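You operate a simulated robot arm through the tools that you are given. There is no shell and no other tool.

The job below is to be done with a simulated robot arm. You get a single attempt, and the scene is never put back.

TASK
Put things in order on the clear end of the blank table. At the end: the orange sponge pad stands where the purple seamer stood; the pink foam pad is on the brown tray; the yellow block stands where the pink foam pad stood; the purple seamer stands where the yellow block stood; whatever was shut is shut again. Leave all else as you found it, and nothing knocked over.

Only the result counts: the job must be done as asked and must still hold three seconds after the hand-in. Knocking over, shifting, dropping, spilling or breaking anything else fails it.

THE ROBOT
A 6-joint arm with a two-finger parallel gripper, fixed in place. Base frame: the origin is at the foot of the arm, x ahead of it, y to its left, z up; the work surface is at about z = 0. Lengths are in mm, angles in degrees, forces in N, time in s.
With the tool pointing down near the work surface it reaches from about 160 to 420 mm from the base axis. Its first joint turns from -66.0 to 66.0 degrees. Payload 1.57 kg.
The tool frame sits at the grasp point between the pads (the TCP): z along the fingers, y along the line on which they close. The tips reach 30 mm beyond it. The gripper opens to 80 mm. The fingers are 17 mm wide and 12 mm thick; the gripper's body (40 by 82 mm) begins 80 mm behind the TCP.
Orientation is told as [roll, pitch, yaw] about the base's x, y, z axes, in that order, counted from this pose: with the fingers straight down and closing along the base's y, the tool's x points along the base's -x, its y along +y and its z along -z.

THE INTERFACE
- The arm moves only by the tool move_arm. Its argument "series" is a list of rows, each a list of 7 numbers: the turn, a rotation vector about the tool's x, y, z in units of 5 degrees (1.0 is 5 degrees), then the shift along the tool's x, y, z in units of 50 mm (1.0 is 50 mm), then the gripper command, from -1 (fully open) to 1 (shut), values between in proportion. In form: [[wx, wy, wz, x, y, z, hand], ...]. A call has 1 to 20 rows; each row shifts and turns the commanded pose from where the row before left it, along the tool's axes as they then stand. A call with a number of a shift or a turn outside -1 to 1 is refused whole. A row lasts 0.2 s, in which the tool goes at most 50 mm and 8.6 degrees; a call with a longer step from one row to the next is refused whole, and so is a gripper value outside its range. A pose out of reach is approached as far as the arm can. The call stops where the force on the tool passes 40 N (or 10 N more than at its start, if that is more) or the arm is blocked; 0.2 s more then pass. The fingers move at their own pace (about 153 mm/s each) and stop on an object; they squeeze with about 41 N. The grip force told is the motor's: it shows also when the fingers shut on nothing. Time passes only in rows, and 0.2 s behind the last, so rows that do not move let the fingers close. The reply holds the time, the measured pose of the TCP, the force on the tool along the base axes, the opening and the grip force, in the units named above and with some noise, with the torque about the TCP (base axes, N m) and any sound that the robot's microphone picked up.
- Cameras (640 x 400 px; columns grow to the right, rows downward): "scene" is fixed at [57.1, -335.8, 428]; the picture's right is [0.72, -0.69, 0.00], its down [-0.42, -0.44, -0.80] and it looks along [0.55, 0.58, -0.60] (base axes); focal length 214 px, centre (320, 200). "wrist" rides on the gripper at [72, -7, -122] in the tool frame; the picture's right is [0.09, 1.00, 0.00], its down [-0.84, 0.08, -0.54] and it looks along [-0.54, 0.05, 0.84] (tool axes); focal length 238 px, centre (320, 200). There is no depth. A picture from a camera that has moved, and an enlarged one, comes with that camera's place and axes in the base frame and with its lens. The place of the scene camera against the robot may be out by one fixed shift of up to 12 mm in any direction.
- get_image(camera): a new picture of that camera. No time passes.
- zoom(camera, box): a new picture of the part [left, top, right, bottom] of that camera's present view, enlarged. No time passes.
- sign_off(): hands the job in; it is judged then, once.

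Places have to be worked out from the pictures, the camera data and where the tool is seen. Open the gripper and draw the arm clear of the work before you hand the job in, unless the task says otherwise.

The tools are called after "Emit:" as name(argument=value, ...) on one line, values as JSON. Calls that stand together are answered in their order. move_arm: Moves the arm, as the interface text tells. Its arguments: {"type":"object","properties":{"series":{"type":"array","items":{"type":"array","items":{"type":"number"}}}},"required":["series"]} The other tools are called the same way: get_image (camera) takes a picture; zoom (camera, box) takes an enlarged picture of a part of a camera's view; sign_off () hands the job in.

At the start:

```text
t: 0.0
position: [216.7, -74.8, 272.4]
tcp_rot: [0.0, -0.2, -0.1]
wrist_force: [-0.1, -0.3, 0.3]
moment: [0.01, 0.03, 0.01]
grip_width: 80.0
grasp_force: 0.1
```

scene: 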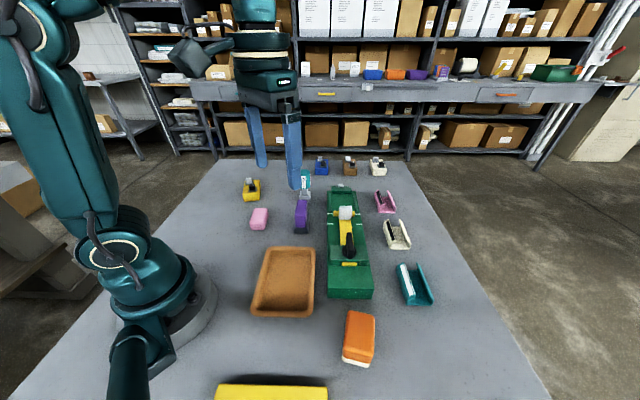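
wrist: 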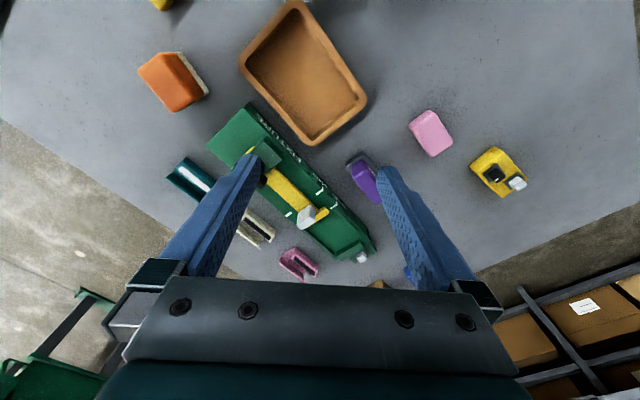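

I start by looking closer at the items on the table in both views.

Emit:
zoom(camera="scene", box=[220, 140, 460, 290])

Emit:
zoom(camera="scene", box=[200, 230, 460, 400])

Emit:
zoom(camera="wrist", box=[320, 60, 560, 210])

Emit:
zoom(camera="wrist", box=[120, 0, 380, 162])

```text
2.67 times, centred on (340, 215) of scene
camera zoom: at [57.1, -335.8, 428.0], right [0.72, -0.69, 0.0], down [-0.42, -0.44, -0.8], along [0.55, 0.58, -0.6], focal length 572 px, centre (267, 160)
```

zoom: 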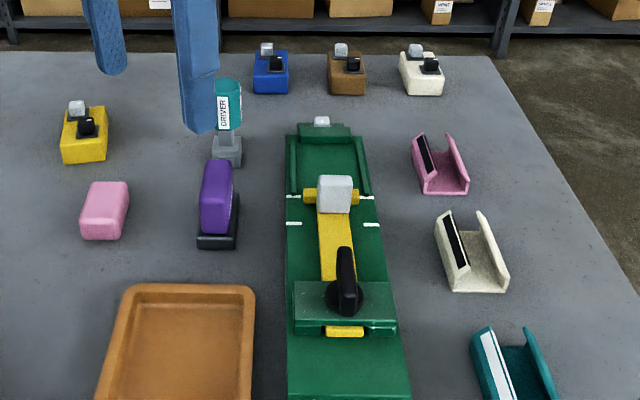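

```text
2.35 times, centred on (330, 315) of scene
camera zoom: at [57.1, -335.8, 428.0], right [0.72, -0.69, 0.0], down [-0.42, -0.44, -0.8], along [0.55, 0.58, -0.6], focal length 505 px, centre (296, -71)
```

zoom: 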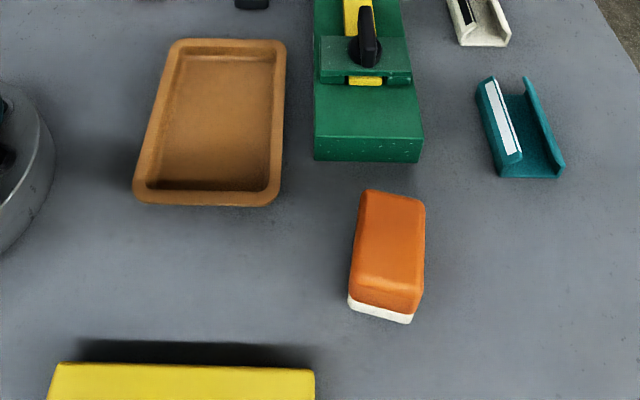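

```text
2.67 times, centred on (440, 135) of wrist
camera zoom: at [144.0, -81.8, 394.5], right [-0.09, 1.0, 0.0], down [0.84, 0.08, 0.54], along [0.54, 0.05, -0.84], focal length 636 px, centre (0, 373)
```

zoom: 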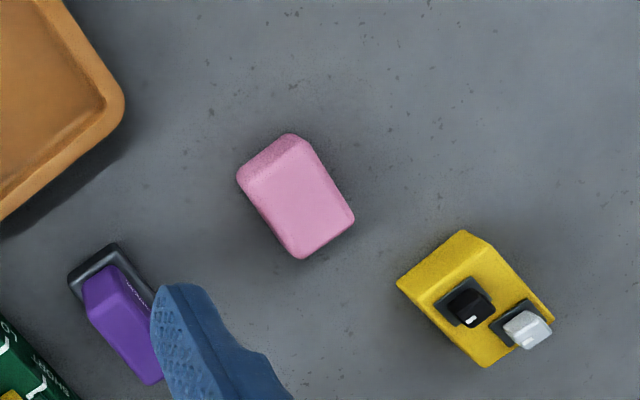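

```text
2.46 times, centred on (250, 81) of wrist
camera zoom: at [144.0, -81.8, 394.5], right [-0.09, 1.0, 0.0], down [0.84, 0.08, 0.54], along [0.54, 0.05, -0.84], focal length 587 px, centre (492, 493)
```

zoom: 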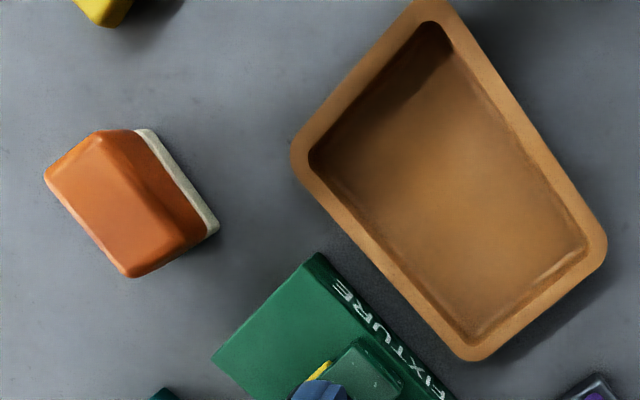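

From the wrist view I put the pink pad near (243, 104), the yellow block near (299, 243), the purple seamer near (325, 15), the orange sponge near (199, -276) and the tray near (180, -103). I'll hover over the pink pad to look more closely.

Emit:
move_arm(series=[[0, 0, 0, -0.1, 0.72, 0.4, -1], [0, 0, 0, -0.1, 0.72, 0.4, -1], [0, 0, 0, -0.1, 0.72, 0.4, -1], [0, 0, 0, -0.1, 0.72, 0.4, -1], [0, 0, 0, -0.1, 0.72, 0.4, -1], [0, 0, 0, 0, 0, 0, -1]])

Emit:
get_image(camera="wrist")

Emit:
get_image(camera="scene")

```text
t: 1.4
position: [242.9, 106.1, 170.9]
tcp_rot: [0.0, -0.1, -0.2]
wrist_force: [1.0, -0.4, 0.2]
moment: [0.0, 0.02, -0.02]
grip_width: 80.0
grasp_force: 0.1
```

```text
taken
camera wrist: at [170.6, 99.3, 293.7], right [-0.09, 1.0, 0.0], down [0.84, 0.07, 0.54], along [0.54, 0.05, -0.84], focal length 238 px, centre (320, 200)
```

wrist: 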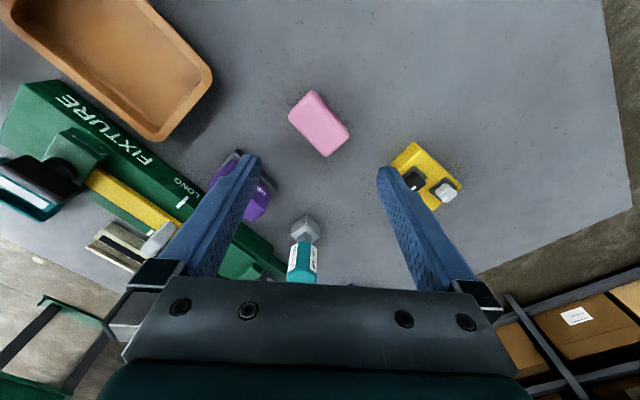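

```text
taken
```

scene: 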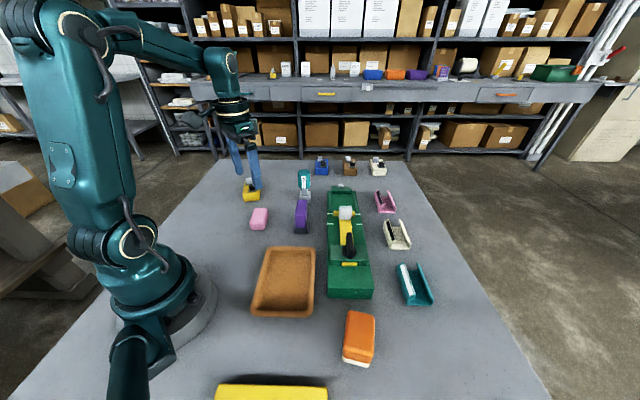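

The pad is below the hand. I enlarge it and its neighbours to measure it.

Emit:
zoom(camera="wrist", box=[240, 60, 400, 160])

Emit:
zoom(camera="wrist", box=[350, 110, 510, 210])

Emit:
zoom(camera="scene", box=[220, 150, 420, 275])

Emit:
zoom(camera="wrist", box=[0, 70, 320, 270])

```text
4.00 times, centred on (320, 110) of wrist
camera zoom: at [170.6, 99.3, 293.7], right [-0.09, 1.0, 0.0], down [0.84, 0.07, 0.54], along [0.54, 0.05, -0.84], focal length 953 px, centre (320, 560)
```

zoom: 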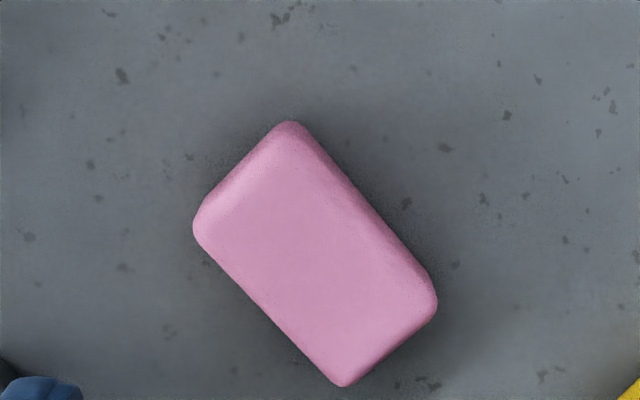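

```text
4.00 times, centred on (430, 160) of wrist
camera zoom: at [170.6, 99.3, 293.7], right [-0.09, 1.0, 0.0], down [0.84, 0.07, 0.54], along [0.54, 0.05, -0.84], focal length 953 px, centre (-120, 360)
```

zoom: 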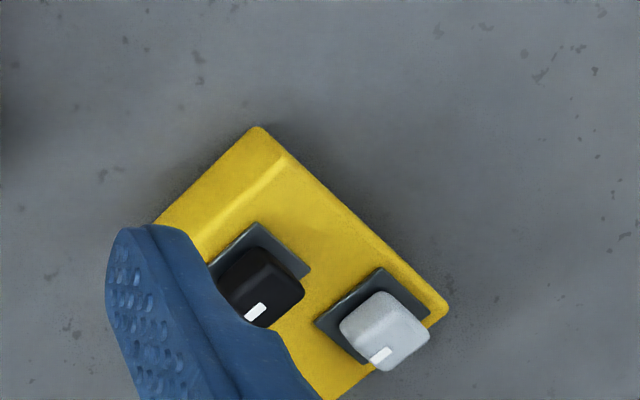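

```text
3.20 times, centred on (320, 212) of scene
camera zoom: at [57.1, -335.8, 428.0], right [0.72, -0.69, 0.0], down [-0.42, -0.44, -0.8], along [0.55, 0.58, -0.6], focal length 686 px, centre (320, 160)
```

zoom: 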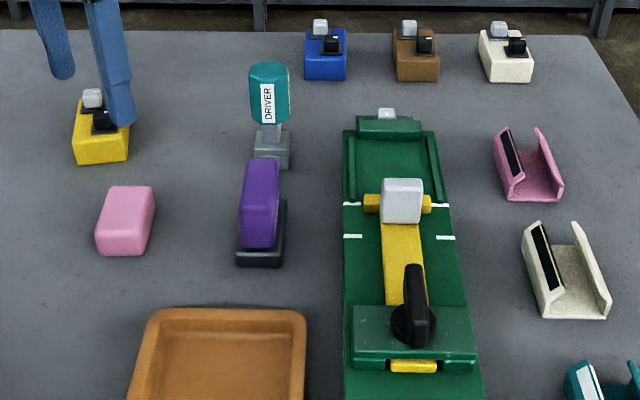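

```text
2.00 times, centred on (160, 170) of wrist
camera zoom: at [170.6, 99.3, 293.7], right [-0.09, 1.0, 0.0], down [0.84, 0.07, 0.54], along [0.54, 0.05, -0.84], focal length 477 px, centre (640, 260)
```

zoom: 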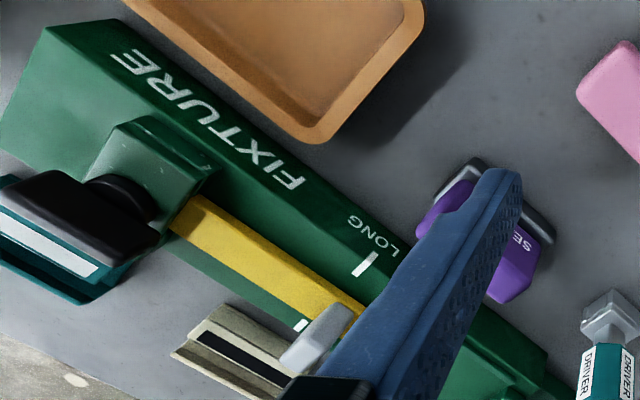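

The pink pad is centred at about (245, 106) with its long axis about 47° from x, roughly 60 x 38 mm. I turn the hand +47° to close across its short side, and come lower.

Emit:
move_arm(series=[[0, 0, -0.94, 0, 0, 0.1, -1], [0, 0, -0.94, 0, 0, 0.1, -1], [0, 0, -0.94, 0, 0, 0.1, -1], [0, 0, -0.94, 0, 0, 0.1, -1], [0, 0, -0.94, 0, 0, 0.1, -1], [0, 0, -0.94, 0, 0, 0.1, -1], [0, 0, -0.94, 0, 0, 0.1, -1], [0, 0, -0.94, 0, 0, 0.1, -1], [0, 0, -0.94, 0, 0, 0.1, -1], [0, 0, -0.94, 0, 0, 0.1, -1], [0, 0, 0, 0, 0, 0, -1]])

Emit:
get_image(camera="wrist")

Emit:
get_image(camera="scene")

```text
t: 3.8
position: [241.9, 105.7, 122.6]
tcp_rot: [-0.1, 0.0, 47.0]
wrist_force: [-0.1, 0.3, -0.5]
moment: [0.03, 0.03, 0.0]
grip_width: 79.9
grasp_force: 0.2
```

```text
taken
camera wrist: at [197.1, 47.7, 244.8], right [-0.79, 0.61, 0.0], down [0.51, 0.66, 0.54], along [0.33, 0.43, -0.84], focal length 238 px, centre (320, 200)
```

wrist: 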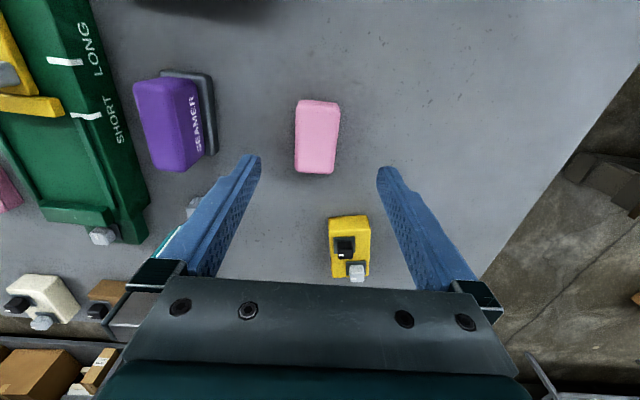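

```text
taken
```

scene: 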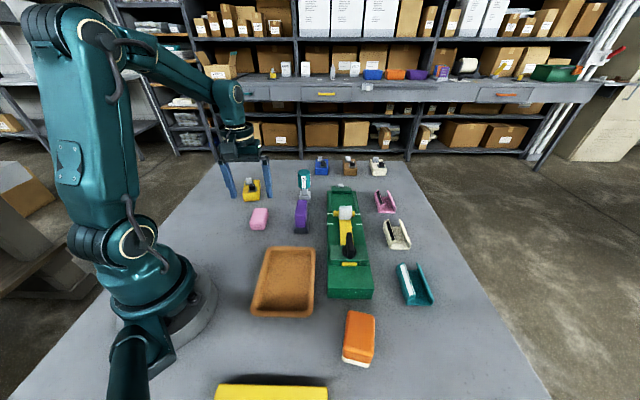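

The hand lines up with the pad; it is centred at about (245.4, 106). I correct by a few mm, go down to z≈36 and close.

Emit:
move_arm(series=[[0, 0, 0, -0.05, -0.047, 0.5, -1], [0, 0, 0, 0, 0, 0.5, -1], [0, 0, 0, 0, 0, 0.5, -1], [0, 0, 0, 0, 0, 0.23, -1], [0, 0, 0, 0, 0, 0, -1], [0, 0, 0, 0, 0, 0, 1], [0, 0, 0, 0, 0, 0, 1], [0, 0, 0, 0, 0, 0, 1]])

Emit:
get_image(camera="wrist")

```text
t: 5.6
position: [245.0, 106.3, 35.2]
tcp_rot: [-0.2, 0.0, 46.9]
wrist_force: [0.1, -0.1, 0.5]
moment: [0.04, 0.02, 0.01]
grip_width: 38.5
grasp_force: 40.7
```

```text
taken
camera wrist: at [201.2, 48.2, 158.4], right [-0.79, 0.61, 0.0], down [0.52, 0.66, 0.54], along [0.33, 0.43, -0.84], focal length 238 px, centre (320, 200)
```

wrist: 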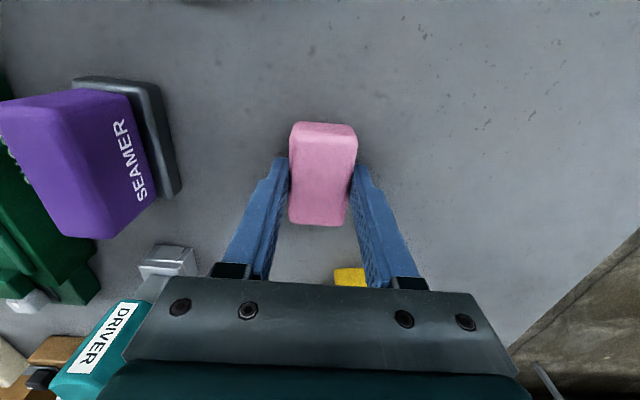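

The pad is held (38.5 mm). I lift to about z = 140 and carry it toward the tray.

Emit:
move_arm(series=[[0, 0, 0, 0, 0, -0.4, 1], [0, 0, 0, 0, 0, -0.7, 1], [0, 0, 0, 0, 0, -0.7, 1], [0, 0, 0, 0, 0, -0.3, 1], [0, 0, 0, 0.627, -0.33, 0, 1], [0, 0, 0, 0.627, -0.33, 0, 1], [0, 0, 0, 0.627, -0.33, 0, 1], [0, 0, 0, 0.627, -0.33, 0, 1], [0, 0, 0, 0.627, -0.33, 0, 1], [0, 0, 0, 0.627, -0.33, 0, 1], [0, 0, 0, 0, 0, 0, 1]])

Emit:
get_image(camera="wrist")

Emit:
get_image(camera="scene")

```text
t: 8.0
position: [190.0, -98.1, 140.5]
tcp_rot: [-0.2, -0.1, 47.0]
wrist_force: [0.2, -0.2, 0.0]
moment: [-0.01, -0.04, -0.01]
grip_width: 0.0
grasp_force: 21.7
```

```text
taken
camera wrist: at [145.1, -157.3, 262.0], right [-0.79, 0.61, 0.0], down [0.51, 0.66, 0.54], along [0.33, 0.43, -0.84], focal length 238 px, centre (320, 200)
```

wrist: 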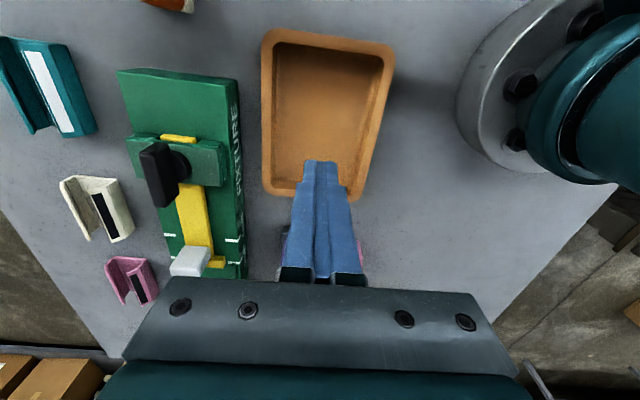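

```text
taken
```

scene: 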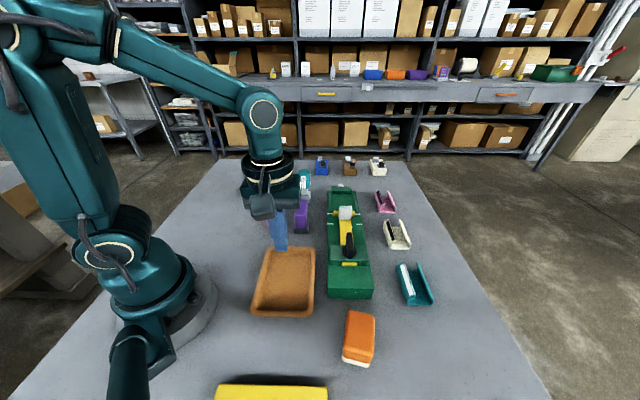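

The gripper reads 0 mm: the pad slipped out on the way. Something pink is visible behind the fingers, so I'll swing away over the tray side and find the pad.

Emit:
move_arm(series=[[0, 0, 0, -0.2, 0.4, -0.6, -1], [0, 0, 0, 0, 0.4, -0.6, -1], [0, 0, 0, 0, 0, -0.6, -1], [0, 0, 0, 0, 0, 0, -1]])

Emit:
get_image(camera="wrist")

Emit:
zoom(camera="scene", box=[200, 150, 420, 287])

```text
t: 9.0
position: [166.2, -65.0, 230.1]
tcp_rot: [-0.1, -0.1, 46.8]
wrist_force: [0.1, -0.5, -0.2]
moment: [-0.01, -0.02, 0.01]
grip_width: 79.7
grasp_force: 0.1
```

```text
taken
camera wrist: at [121.0, -124.3, 352.9], right [-0.79, 0.61, 0.0], down [0.52, 0.66, 0.54], along [0.33, 0.43, -0.84], focal length 238 px, centre (320, 200)
```

wrist: 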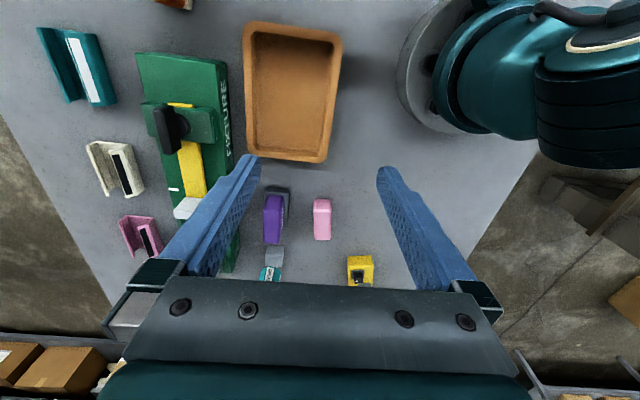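

```text
2.91 times, centred on (310, 218) of scene
camera zoom: at [57.1, -335.8, 428.0], right [0.72, -0.69, 0.0], down [-0.42, -0.44, -0.8], along [0.55, 0.58, -0.6], focal length 624 px, centre (349, 146)
```

zoom: 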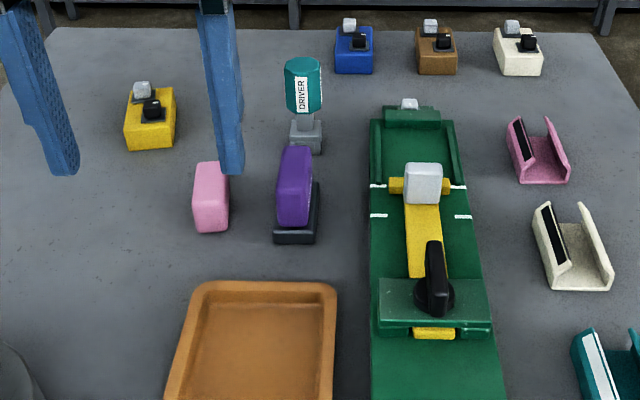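

The pad landed near (274, 80), apparently now on its long edge, between its old place and the seamer. I look closely before planning how to pick it up and lay it flat.

Emit:
zoom(camera="wrist", box=[250, 170, 400, 264])

Emit:
zoom(camera="scene", box=[240, 190, 330, 246])

Emit:
zoom(camera="wrist", box=[220, 10, 370, 104])

Emit:
zoom(camera="wrist", box=[220, 80, 370, 174])

```text
4.26 times, centred on (325, 217) of wrist
camera zoom: at [121.0, -124.3, 352.9], right [-0.79, 0.61, 0.0], down [0.52, 0.66, 0.54], along [0.33, 0.43, -0.84], focal length 1014 px, centre (299, 128)
```

zoom: 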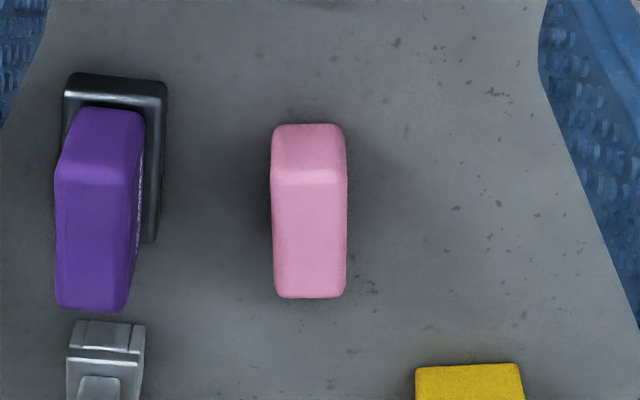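

```text
7.11 times, centred on (285, 218) of scene
camera zoom: at [57.1, -335.8, 428.0], right [0.72, -0.69, 0.0], down [-0.42, -0.44, -0.8], along [0.55, 0.58, -0.6], focal length 1525 px, centre (569, 72)
```

zoom: 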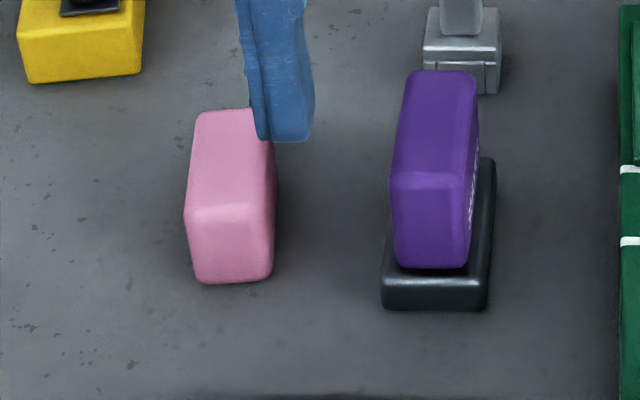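

```text
4.26 times, centred on (295, 57) of wrist
camera zoom: at [121.0, -124.3, 352.9], right [-0.79, 0.61, 0.0], down [0.52, 0.66, 0.54], along [0.33, 0.43, -0.84], focal length 1014 px, centre (426, 808)
```

zoom: 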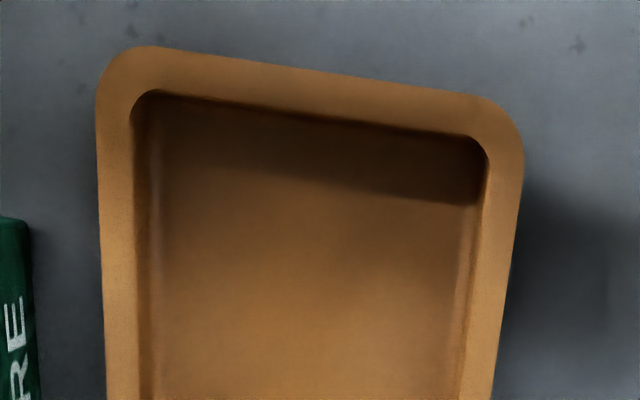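

```text
4.26 times, centred on (295, 127) of wrist
camera zoom: at [121.0, -124.3, 352.9], right [-0.79, 0.61, 0.0], down [0.52, 0.66, 0.54], along [0.33, 0.43, -0.84], focal length 1014 px, centre (426, 511)
```

zoom: 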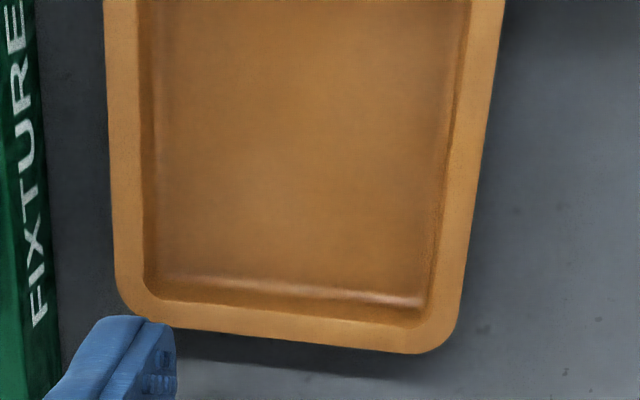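

The pad lies on its long edge at about (272, 79), axis about 52°. I'll grip it end-to-end and tip it back flat. First I turn the hand to yaw -38° up here.

Emit:
move_arm(series=[[0, 0, 1, 0, 0, 0, -1], [0, 0, 1, 0, 0, 0, -1], [0, 0, 1, 0, 0, 0, -1], [0, 0, 1, 0, 0, 0, -1], [0, 0, 1, 0, 0, 0, -1], [0, 0, 1, 0, 0, 0, -1], [0, 0, 1, 0, 0, 0, -1], [0, 0, 1, 0, 0, 0, -1], [0, 0, 1, 0, 0, 0, -1], [0, 0, 1, 0, 0, 0, -1], [0, 0, 1, 0, 0, 0, -1], [0, 0, 1, 0, 0, 0, -1], [0, 0, 1, 0, 0, 0, -1], [0, 0, 1, 0, 0, 0, -1], [0, 0, 1, 0, 0, 0, -1], [0, 0, 1, 0, 0, 0, -1], [0, 0, 1, 0, 0, 0, -1], [0, 0, 0, 0, 0, 0, -1]])

```text
t: 12.8
position: [166.8, -65.5, 230.6]
tcp_rot: [0.0, -0.1, -38.1]
wrist_force: [-0.5, -0.9, 0.7]
moment: [0.0, -0.03, 0.01]
grip_width: 80.1
grasp_force: 0.0
```

The yaw is right. Next I move over the pad at z≈130.

Emit:
move_arm(series=[[0, 0, 0, 0.027, 0.712, 0.4, -1], [0, 0, 0, 0.027, 0.712, 0.4, -1], [0, 0, 0, 0.027, 0.712, 0.4, -1], [0, 0, 0, 0.027, 0.712, 0.4, -1], [0, 0, 0, 0.027, 0.712, 0.4, -1], [0, 0, 0, 0, 0, 0, -1]])

Emit:
get_image(camera="wrist")

Emit:
zoom(camera="wrist", box=[240, 80, 400, 180])

```text
t: 14.2
position: [270.8, 80.6, 128.7]
tcp_rot: [0.1, -0.2, -38.2]
wrist_force: [-0.4, -0.1, 0.2]
moment: [-0.01, -0.02, 0.0]
grip_width: 80.0
grasp_force: 0.0
```

```text
taken
camera wrist: at [209.5, 119.8, 252.3], right [0.54, 0.84, 0.0], down [0.7, -0.46, 0.54], along [0.46, -0.3, -0.84], focal length 238 px, centre (320, 200)
```

wrist: 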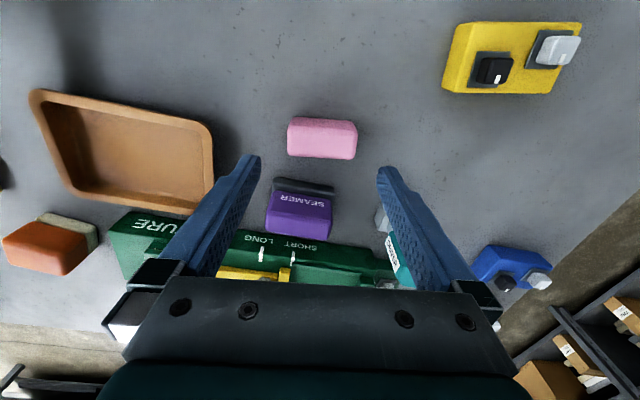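

```text
4.00 times, centred on (320, 130) of wrist
camera zoom: at [209.5, 119.8, 252.3], right [0.54, 0.84, 0.0], down [0.7, -0.46, 0.54], along [0.46, -0.3, -0.84], focal length 953 px, centre (320, 480)
```

zoom: 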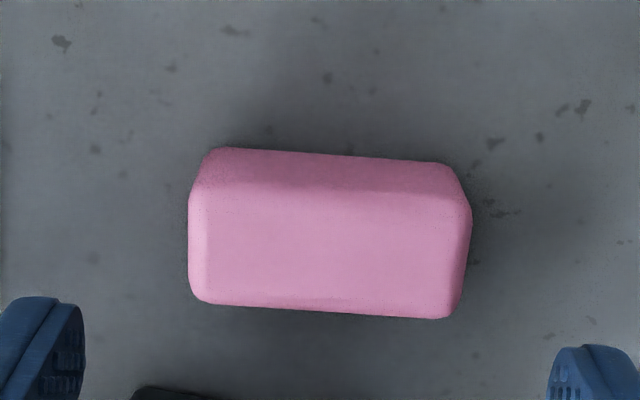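

The pad's top is centred at about (274.5, 79), axis 52–53°. I align and descend to z≈34 with the fingers at its two ends, then close.

Emit:
move_arm(series=[[0, 0, -0.1, -0.08, 0.03, 0.5, -1], [0, 0, -0.1, 0, 0, 0.5, -1], [0, 0, 0, 0, 0, 0.4, -1], [0, 0, 0, 0, 0, 0.3, -1], [0, 0, 0, 0, 0, 0.19, -1], [0, 0, 0, 0, 0, 0, -1]])

Emit:
get_image(camera="wrist")

Emit:
zoom(camera="scene", box=[220, 150, 360, 238])

```text
t: 15.6
position: [275.7, 77.5, 36.1]
tcp_rot: [0.0, -0.1, -37.2]
wrist_force: [0.6, -0.6, 0.3]
moment: [0.01, -0.01, 0.06]
grip_width: 79.9
grasp_force: 0.0
```

```text
taken
camera wrist: at [212.9, 115.0, 157.6], right [0.53, 0.85, 0.0], down [0.71, -0.44, 0.54], along [0.46, -0.29, -0.84], focal length 238 px, centre (320, 200)
```

wrist: 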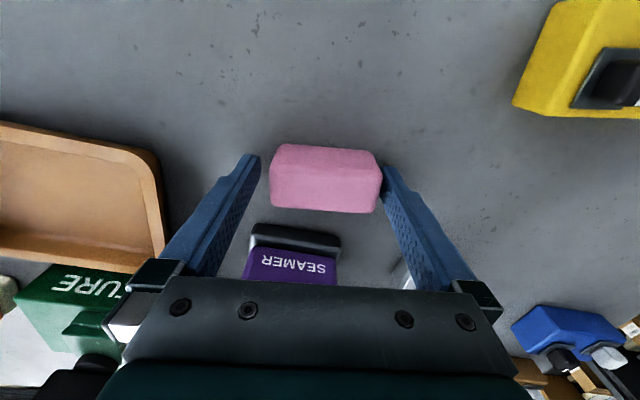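

```text
4.55 times, centred on (290, 194) of scene
camera zoom: at [57.1, -335.8, 428.0], right [0.72, -0.69, 0.0], down [-0.42, -0.44, -0.8], along [0.55, 0.58, -0.6], focal length 975 px, centre (456, 227)
```

zoom: 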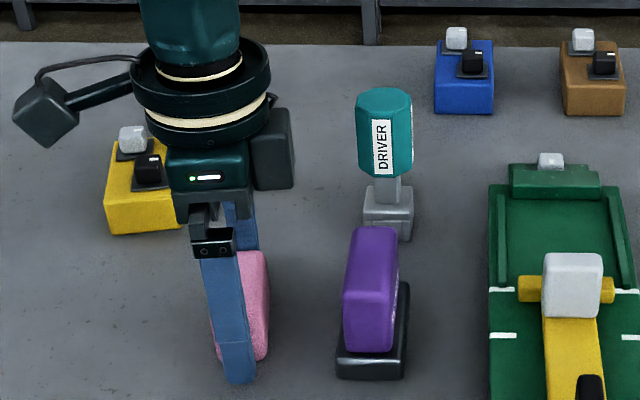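

The pad sits between the fingers. I close on it and then lift very slowly, a few mm, to check the hold.

Emit:
move_arm(series=[[0, 0, 0, 0, 0, 0, 1], [0, 0, 0, 0, 0, 0, 1], [0, 0, 0, 0, 0, 0, 1], [0, 0, 0, 0, 0, 0, 1], [0, 0, 0, 0, 0, -0.04, 1], [0, 0, 0, 0, 0, -0.04, 1], [0, 0, 0, 0, 0, -0.04, 1], [0, 0, 0, 0, 0, -0.04, 1], [0, 0, 0, 0, 0, -0.04, 1]])

Emit:
get_image(camera="wrist")

Emit:
zoom(camera="scene", box=[220, 150, 360, 238])

```text
t: 17.6
position: [274.7, 77.7, 46.5]
tcp_rot: [0.0, -0.1, -37.2]
wrist_force: [0.3, -1.1, -1.2]
moment: [0.03, 0.0, 0.01]
grip_width: 65.1
grasp_force: 41.4
```

```text
taken
camera wrist: at [213.1, 115.0, 168.1], right [0.53, 0.85, 0.0], down [0.71, -0.44, 0.54], along [0.46, -0.29, -0.84], focal length 238 px, centre (320, 200)
```

wrist: 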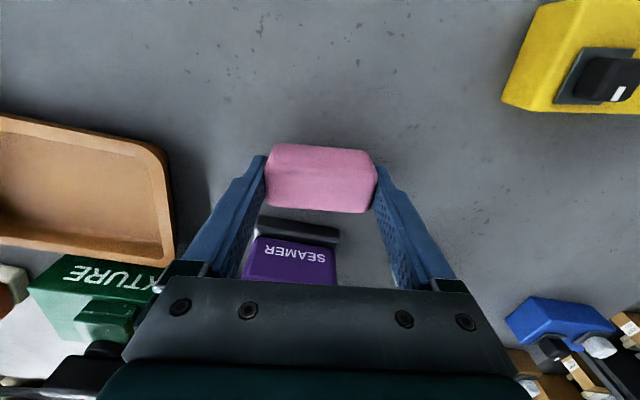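

```text
4.55 times, centred on (290, 194) of scene
camera zoom: at [57.1, -335.8, 428.0], right [0.72, -0.69, 0.0], down [-0.42, -0.44, -0.8], along [0.55, 0.58, -0.6], focal length 975 px, centre (456, 227)
```

zoom: 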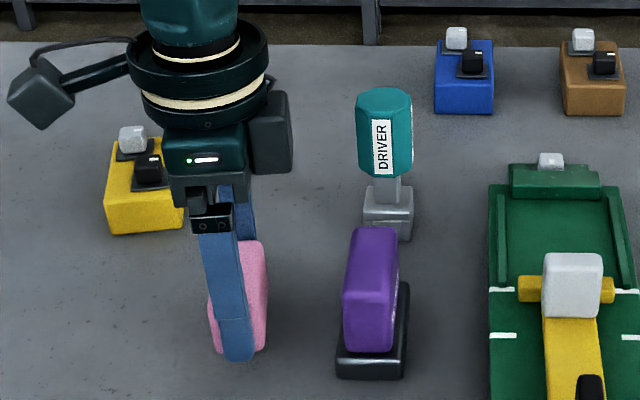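

The pad holds (65 mm, about 0.1 kg). I lift another 15 mm slowly and move it about 35 mm away from the seamer.

Emit:
move_arm(series=[[0, 0, 0, 0, 0, -0.06, 1], [0, 0, 0, 0, 0, -0.08, 1], [0, 0, 0, 0, 0, -0.08, 1], [0, 0, 0, 0, 0, -0.06, 1], [0, 0, 0, 0.04, 0, 0, 1], [0, 0, 0, 0.08, 0, 0, 1], [0, 0, 0, 0.12, 0, 0, 1], [0, 0, 0, 0.12, 0, 0, 1], [0, 0, 0, 0.12, 0, 0, 1], [0, 0, 0, 0.12, 0, 0, 1], [0, 0, 0, 0.08, 0, 0, 1], [0, 0, 0, 0.04, 0, 0, 1], [0, 0, 0, 0, 0, 0, 1]])

Emit:
get_image(camera="wrist")

```text
t: 20.4
position: [246.7, 101.1, 60.4]
tcp_rot: [0.1, 0.0, -37.2]
wrist_force: [0.9, -0.3, -1.3]
moment: [0.0, -0.01, 0.01]
grip_width: 64.8
grasp_force: 40.8
```

```text
taken
camera wrist: at [184.7, 137.6, 182.6], right [0.53, 0.85, 0.0], down [0.71, -0.44, 0.54], along [0.46, -0.29, -0.84], focal length 238 px, centre (320, 200)
```

wrist: 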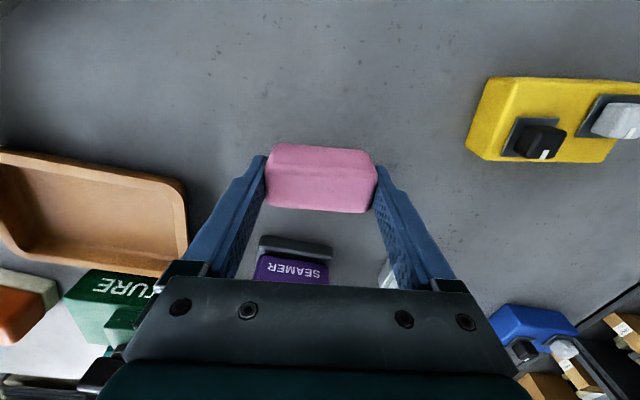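

Still held. Now I tilt the hand 50° about the closing axis, slowly, to bring the pad's broad face toward the table.

Emit:
move_arm(series=[[0, -0.3, 0, 0, 0, 0, 1], [0, -0.5, 0, 0, 0, 0, 1], [0, -0.5, 0, 0, 0, 0, 1], [0, -0.5, 0, 0, 0, 0, 1], [0, -0.5, 0, 0, 0, 0, 1], [0, -0.5, 0, 0, 0, 0, 1], [0, -0.5, 0, 0, 0, 0, 1], [0, -0.5, 0, 0, 0, 0, 1], [0, -0.5, 0, 0, 0, 0, 1], [0, -0.5, 0, 0, 0, 0, 1], [0, -0.5, 0, 0, 0, 0, 1], [0, -0.5, 0, 0, 0, 0, 1], [0, -0.5, 0, 0, 0, 0, 1], [0, -0.2, 0, 0, 0, 0, 1], [0, 0, 0, 0, 0, 0, 1]])

Emit:
get_image(camera="scene")

Emit:
zoom(camera="scene", box=[200, 140, 360, 240])

Emit:
get_image(camera="wrist")

```text
t: 23.6
position: [247.4, 100.1, 59.9]
tcp_rot: [0.1, -32.7, -37.2]
wrist_force: [-0.5, 0.6, -0.4]
moment: [0.04, 0.02, 0.03]
grip_width: 65.0
grasp_force: 40.8
```

```text
taken
```

scene: 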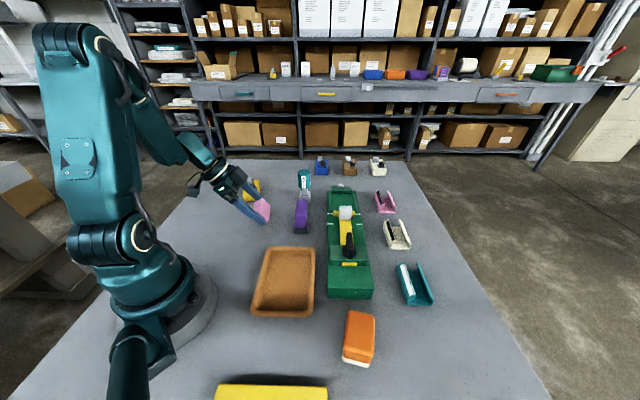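

```text
4.00 times, centred on (280, 190) of scene
camera zoom: at [57.1, -335.8, 428.0], right [0.72, -0.69, 0.0], down [-0.42, -0.44, -0.8], along [0.55, 0.58, -0.6], focal length 858 px, centre (480, 240)
```

zoom: 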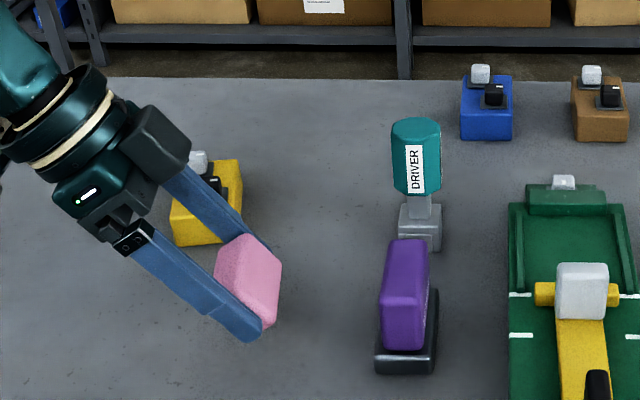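

```text
taken
camera wrist: at [142.2, 169.7, 123.9], right [0.54, 0.84, -0.05], down [0.38, -0.19, 0.91], along [0.75, -0.51, -0.42], focal length 238 px, centre (320, 200)
```

wrist: 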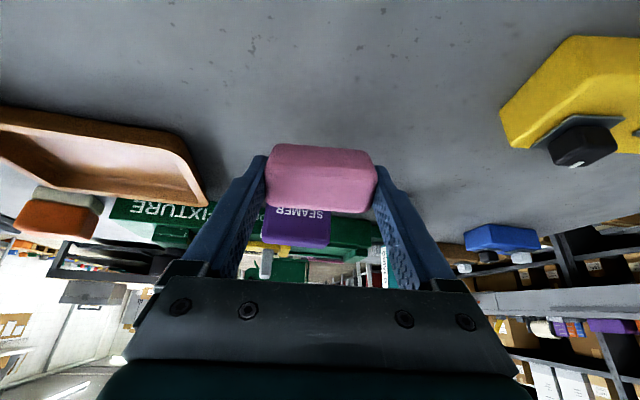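

The hold is firm at 33° tilt. I continue to about 53°.

Emit:
move_arm(series=[[0, -0.5, 0, 0, 0, 0, 1], [0, -0.5, 0, 0, 0, 0, 1], [0, -0.5, 0, 0, 0, 0, 1], [0, -0.5, 0, 0, 0, 0, 1], [0, -0.5, 0, 0, 0, 0, 1], [0, -0.5, 0, 0, 0, 0, 1], [0, -0.5, 0, 0, 0, 0, 1], [0, -0.5, 0, 0, 0, 0, 1], [0, 0, 0, 0, 0, 0, 1]])

Emit:
zoom(camera="scene", box=[200, 140, 360, 240])

Emit:
get_image(camera="wrist")

```text
t: 25.6
position: [247.7, 99.6, 60.9]
tcp_rot: [-0.3, -52.5, -36.9]
wrist_force: [-0.8, -0.3, -0.5]
moment: [0.01, 0.0, 0.02]
grip_width: 64.9
grasp_force: 41.5
```

```text
4.00 times, centred on (280, 190) of scene
camera zoom: at [57.1, -335.8, 428.0], right [0.72, -0.69, 0.0], down [-0.42, -0.44, -0.8], along [0.55, 0.58, -0.6], focal length 858 px, centre (480, 240)
```

zoom: 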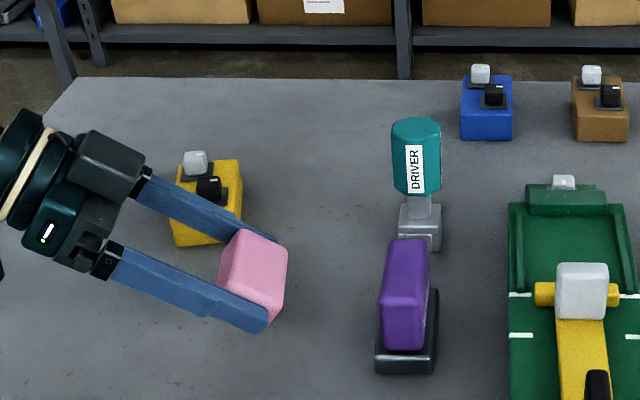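

```text
taken
camera wrist: at [131.2, 178.8, 78.7], right [0.56, 0.83, -0.08], down [0.11, 0.02, 0.99], along [0.82, -0.56, -0.08], focal length 238 px, centre (320, 200)
```

wrist: 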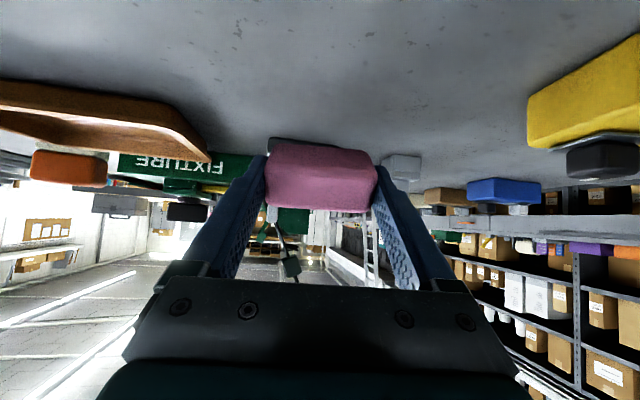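

At 53° the pad should rock to its flat side once set down. I lower straight down about 25 mm.

Emit:
move_arm(series=[[0, 0, 0, 0.066, 0, 0.051, 1], [0, 0, 0, 0.066, 0, 0.051, 1], [0, 0, 0, 0.066, 0, 0.051, 1], [0, 0, 0, 0.066, 0, 0.051, 1], [0, 0, 0, 0.066, 0, 0.051, 1], [0, 0, 0, 0.066, 0, 0.051, 1], [0, 0, 0, 0, 0, 0, 1]])

Emit:
zoom(camera="scene", box=[200, 140, 360, 240])

Emit:
get_image(camera="wrist")

```text
t: 27.2
position: [253.5, 110.8, 49.4]
tcp_rot: [-0.3, -52.5, -36.9]
wrist_force: [-0.4, 0.3, -0.5]
moment: [0.02, 0.0, 0.0]
grip_width: 65.1
grasp_force: 40.6
out of reach, approached as far as the arm can: row 1, 2, 3, 5
```

```text
4.00 times, centred on (280, 190) of scene
camera zoom: at [57.1, -335.8, 428.0], right [0.72, -0.69, 0.0], down [-0.42, -0.44, -0.8], along [0.55, 0.58, -0.6], focal length 858 px, centre (480, 240)
```

zoom: 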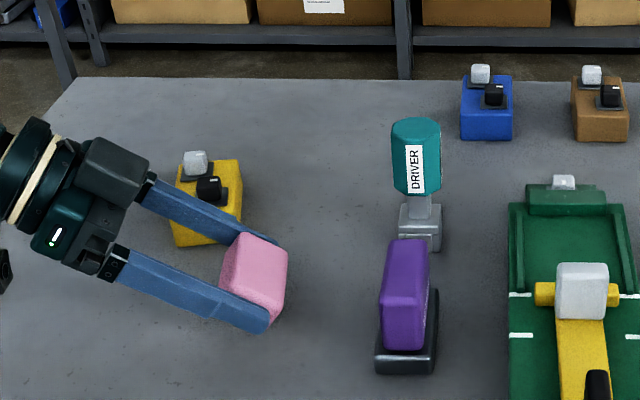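

```text
taken
camera wrist: at [137.0, 190.2, 66.7], right [0.56, 0.83, -0.08], down [0.11, 0.02, 0.99], along [0.82, -0.56, -0.08], focal length 238 px, centre (320, 200)
```

wrist: 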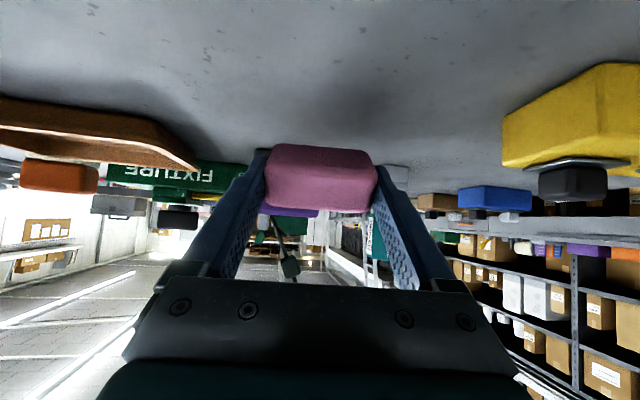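

The arm can't go lower at this spot with this tilt (z = 49). I shift about 20 mm outward to regain reach and see where it settles.

Emit:
move_arm(series=[[0, 0, 0, -0.024, 0.08, 0.032, 1], [0, 0, 0, -0.024, 0.08, 0.032, 1], [0, 0, 0, -0.024, 0.08, 0.032, 1], [0, 0, 0, -0.024, 0.08, 0.032, 1], [0, 0, 0, -0.024, 0.08, 0.032, 1], [0, 0, 0, 0, 0, 0, 1]])

Emit:
zoom(camera="scene", box=[200, 140, 360, 240])

```text
t: 28.6
position: [273.2, 118.4, 47.3]
tcp_rot: [0.0, -52.6, -37.1]
wrist_force: [-0.1, -0.1, -0.3]
moment: [-0.02, 0.0, 0.02]
grip_width: 65.0
grasp_force: 40.8
```

```text
4.00 times, centred on (280, 190) of scene
camera zoom: at [57.1, -335.8, 428.0], right [0.72, -0.69, 0.0], down [-0.42, -0.44, -0.8], along [0.55, 0.58, -0.6], focal length 858 px, centre (480, 240)
```

zoom: 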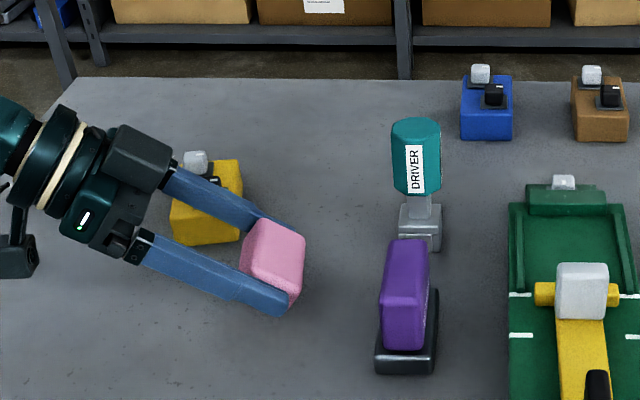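

Now in reach. I lower about 12 mm more.

Emit:
move_arm(series=[[0, 0, 0, 0.048, 0, 0.037, 1], [0, 0, 0, 0.048, 0, 0.037, 1], [0, 0, 0, 0.048, 0, 0.037, 1], [0, 0, 0, 0.032, 0, 0.024, 1], [0, 0, 0, 0, 0, 0, 1]])

Emit:
zoom(camera="scene", box=[200, 140, 360, 240])

Emit:
get_image(camera="wrist")

```text
t: 29.8
position: [274.0, 118.8, 36.2]
tcp_rot: [0.0, -52.7, -37.2]
wrist_force: [0.1, 0.8, -0.9]
moment: [0.06, 0.01, -0.01]
grip_width: 64.9
grasp_force: 41.2
```

```text
4.00 times, centred on (280, 190) of scene
camera zoom: at [57.1, -335.8, 428.0], right [0.72, -0.69, 0.0], down [-0.42, -0.44, -0.8], along [0.55, 0.58, -0.6], focal length 858 px, centre (480, 240)
```

zoom: 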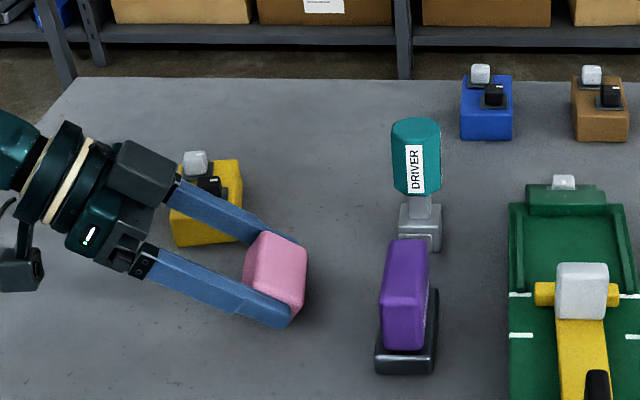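

```text
taken
camera wrist: at [156.9, 197.6, 53.3], right [0.56, 0.83, -0.07], down [0.11, 0.01, 0.99], along [0.82, -0.56, -0.08], focal length 238 px, centre (320, 200)
```

wrist: 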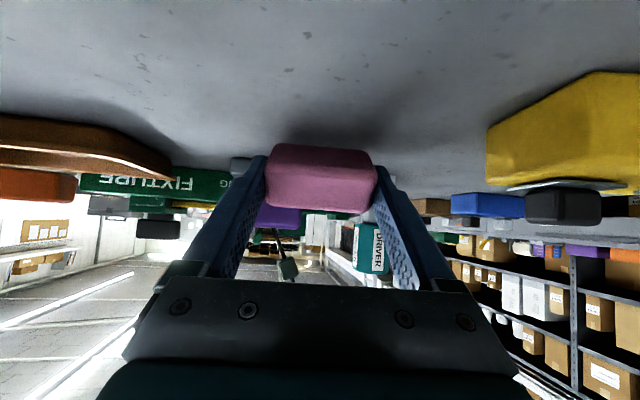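

No contact yet; I go down another 3 mm in small steps.

Emit:
move_arm(series=[[0, 0, 0, 0.016, 0, 0.012, 1], [0, 0, 0, 0.016, 0, 0.012, 1], [0, 0, 0, 0.016, 0, 0.012, 1], [0, 0, 0, 0, 0, 0, 1]])

Emit:
zoom(camera="scene", box=[220, 160, 316, 220])

```text
t: 30.8
position: [273.7, 119.4, 33.8]
tcp_rot: [0.1, -52.9, -37.2]
wrist_force: [-2.0, -1.4, 21.4]
moment: [-0.34, -0.16, -0.06]
grip_width: 64.8
grasp_force: 41.5
```

```text
6.67 times, centred on (268, 190) of scene
camera zoom: at [57.0, -335.8, 428.0], right [0.72, -0.69, 0.0], down [-0.42, -0.44, -0.8], along [0.55, 0.58, -0.6], focal length 1430 px, centre (667, 267)
```

zoom: 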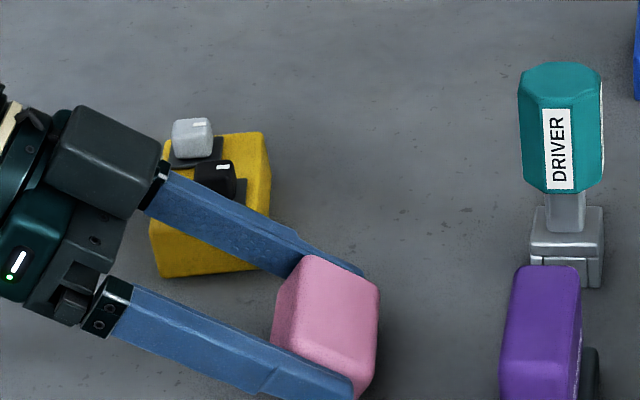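

The pad has touched down (21 N). I ease up 1 mm and open so it rocks flat.

Emit:
move_arm(series=[[0, 0, 0, -0.018, 0, -0.014, 1], [0, 0, 0, 0, 0, 0, 1], [0, 0, 0, 0, 0, 0, -1], [0, 0, 0, 0, 0, 0, -1], [0, 0, 0, 0, 0, 0, -1]])

Emit:
zoom(camera="scene", box=[220, 160, 316, 220])

Emit:
get_image(camera="wrist")

```text
t: 32.0
position: [271.3, 118.3, 35.5]
tcp_rot: [0.0, -52.6, -37.2]
wrist_force: [-0.1, 0.0, -0.6]
moment: [0.0, 0.01, -0.04]
grip_width: 80.3
grasp_force: 0.0
```

```text
6.67 times, centred on (268, 190) of scene
camera zoom: at [57.1, -335.8, 428.0], right [0.72, -0.69, 0.0], down [-0.42, -0.44, -0.8], along [0.55, 0.58, -0.6], focal length 1430 px, centre (667, 267)
```

zoom: 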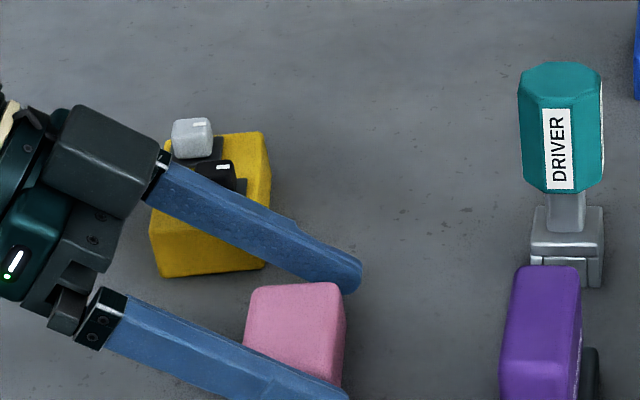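

```text
taken
camera wrist: at [155.8, 197.7, 51.6], right [0.56, 0.83, -0.07], down [0.11, 0.01, 0.99], along [0.82, -0.56, -0.08], focal length 238 px, centre (320, 200)
```

wrist: 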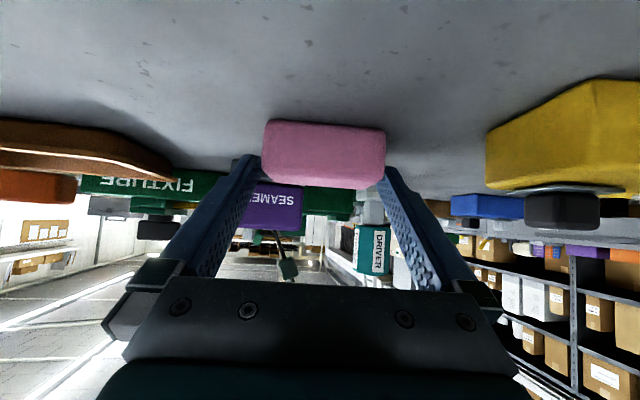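

The pad has fallen flat. I rise straight up about 90 mm, then untilt.

Emit:
move_arm(series=[[0, 0, 0, -0.2, 0, -0.153, -1], [0, 0, 0, -0.4, 0, -0.306, -1], [0, 0, 0, -0.4, 0, -0.306, -1], [0, 0, 0, -0.4, 0, -0.306, -1], [0, 1, 0, 0, 0, 0, -1], [0, 1, 0, 0, 0, 0, -1], [0, 1, 0, 0, 0, 0, -1], [0, 1, 0, 0, 0, 0, -1], [0, 1, 0, 0, 0, 0, -1], [0, 1, 0, 0, 0, 0, -1], [0, 1, 0, 0, 0, 0, -1], [0, 1, 0, 0, 0, 0, -1], [0, 1, 0, 0, 0, 0, -1], [0, 1, 0, 0, 0, 0, -1], [0, 0.52, 0, 0, 0, 0, -1], [0, 0, 0, 0, 0, 0, -1]])

Emit:
get_image(camera="wrist")

Emit:
zoom(camera="scene", box=[200, 140, 360, 240])

```text
t: 35.4
position: [272.2, 120.0, 123.2]
tcp_rot: [0.0, 0.0, -37.1]
wrist_force: [-0.1, 0.8, -0.3]
moment: [-0.04, 0.02, 0.01]
grip_width: 80.2
grasp_force: 0.0
```

```text
taken
camera wrist: at [210.9, 156.6, 245.3], right [0.53, 0.85, 0.0], down [0.71, -0.44, 0.54], along [0.46, -0.29, -0.84], focal length 238 px, centre (320, 200)
```

wrist: 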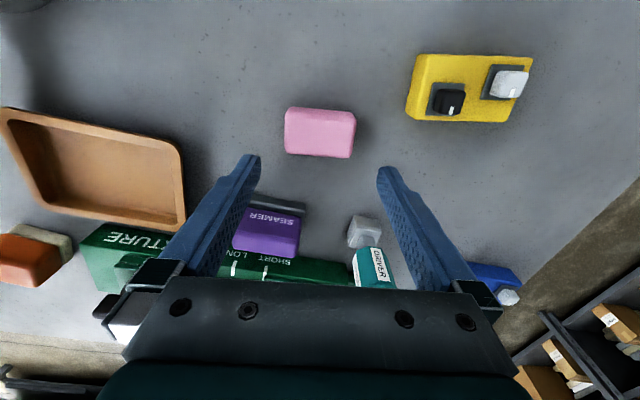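

```text
4.00 times, centred on (280, 190) of scene
camera zoom: at [57.1, -335.8, 428.0], right [0.72, -0.69, 0.0], down [-0.42, -0.44, -0.8], along [0.55, 0.58, -0.6], focal length 858 px, centre (480, 240)
```

zoom: 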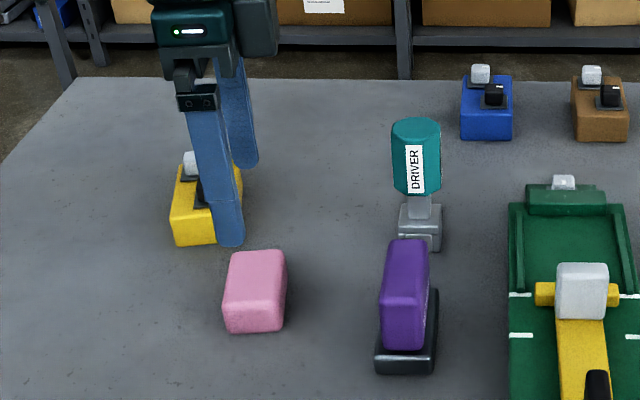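

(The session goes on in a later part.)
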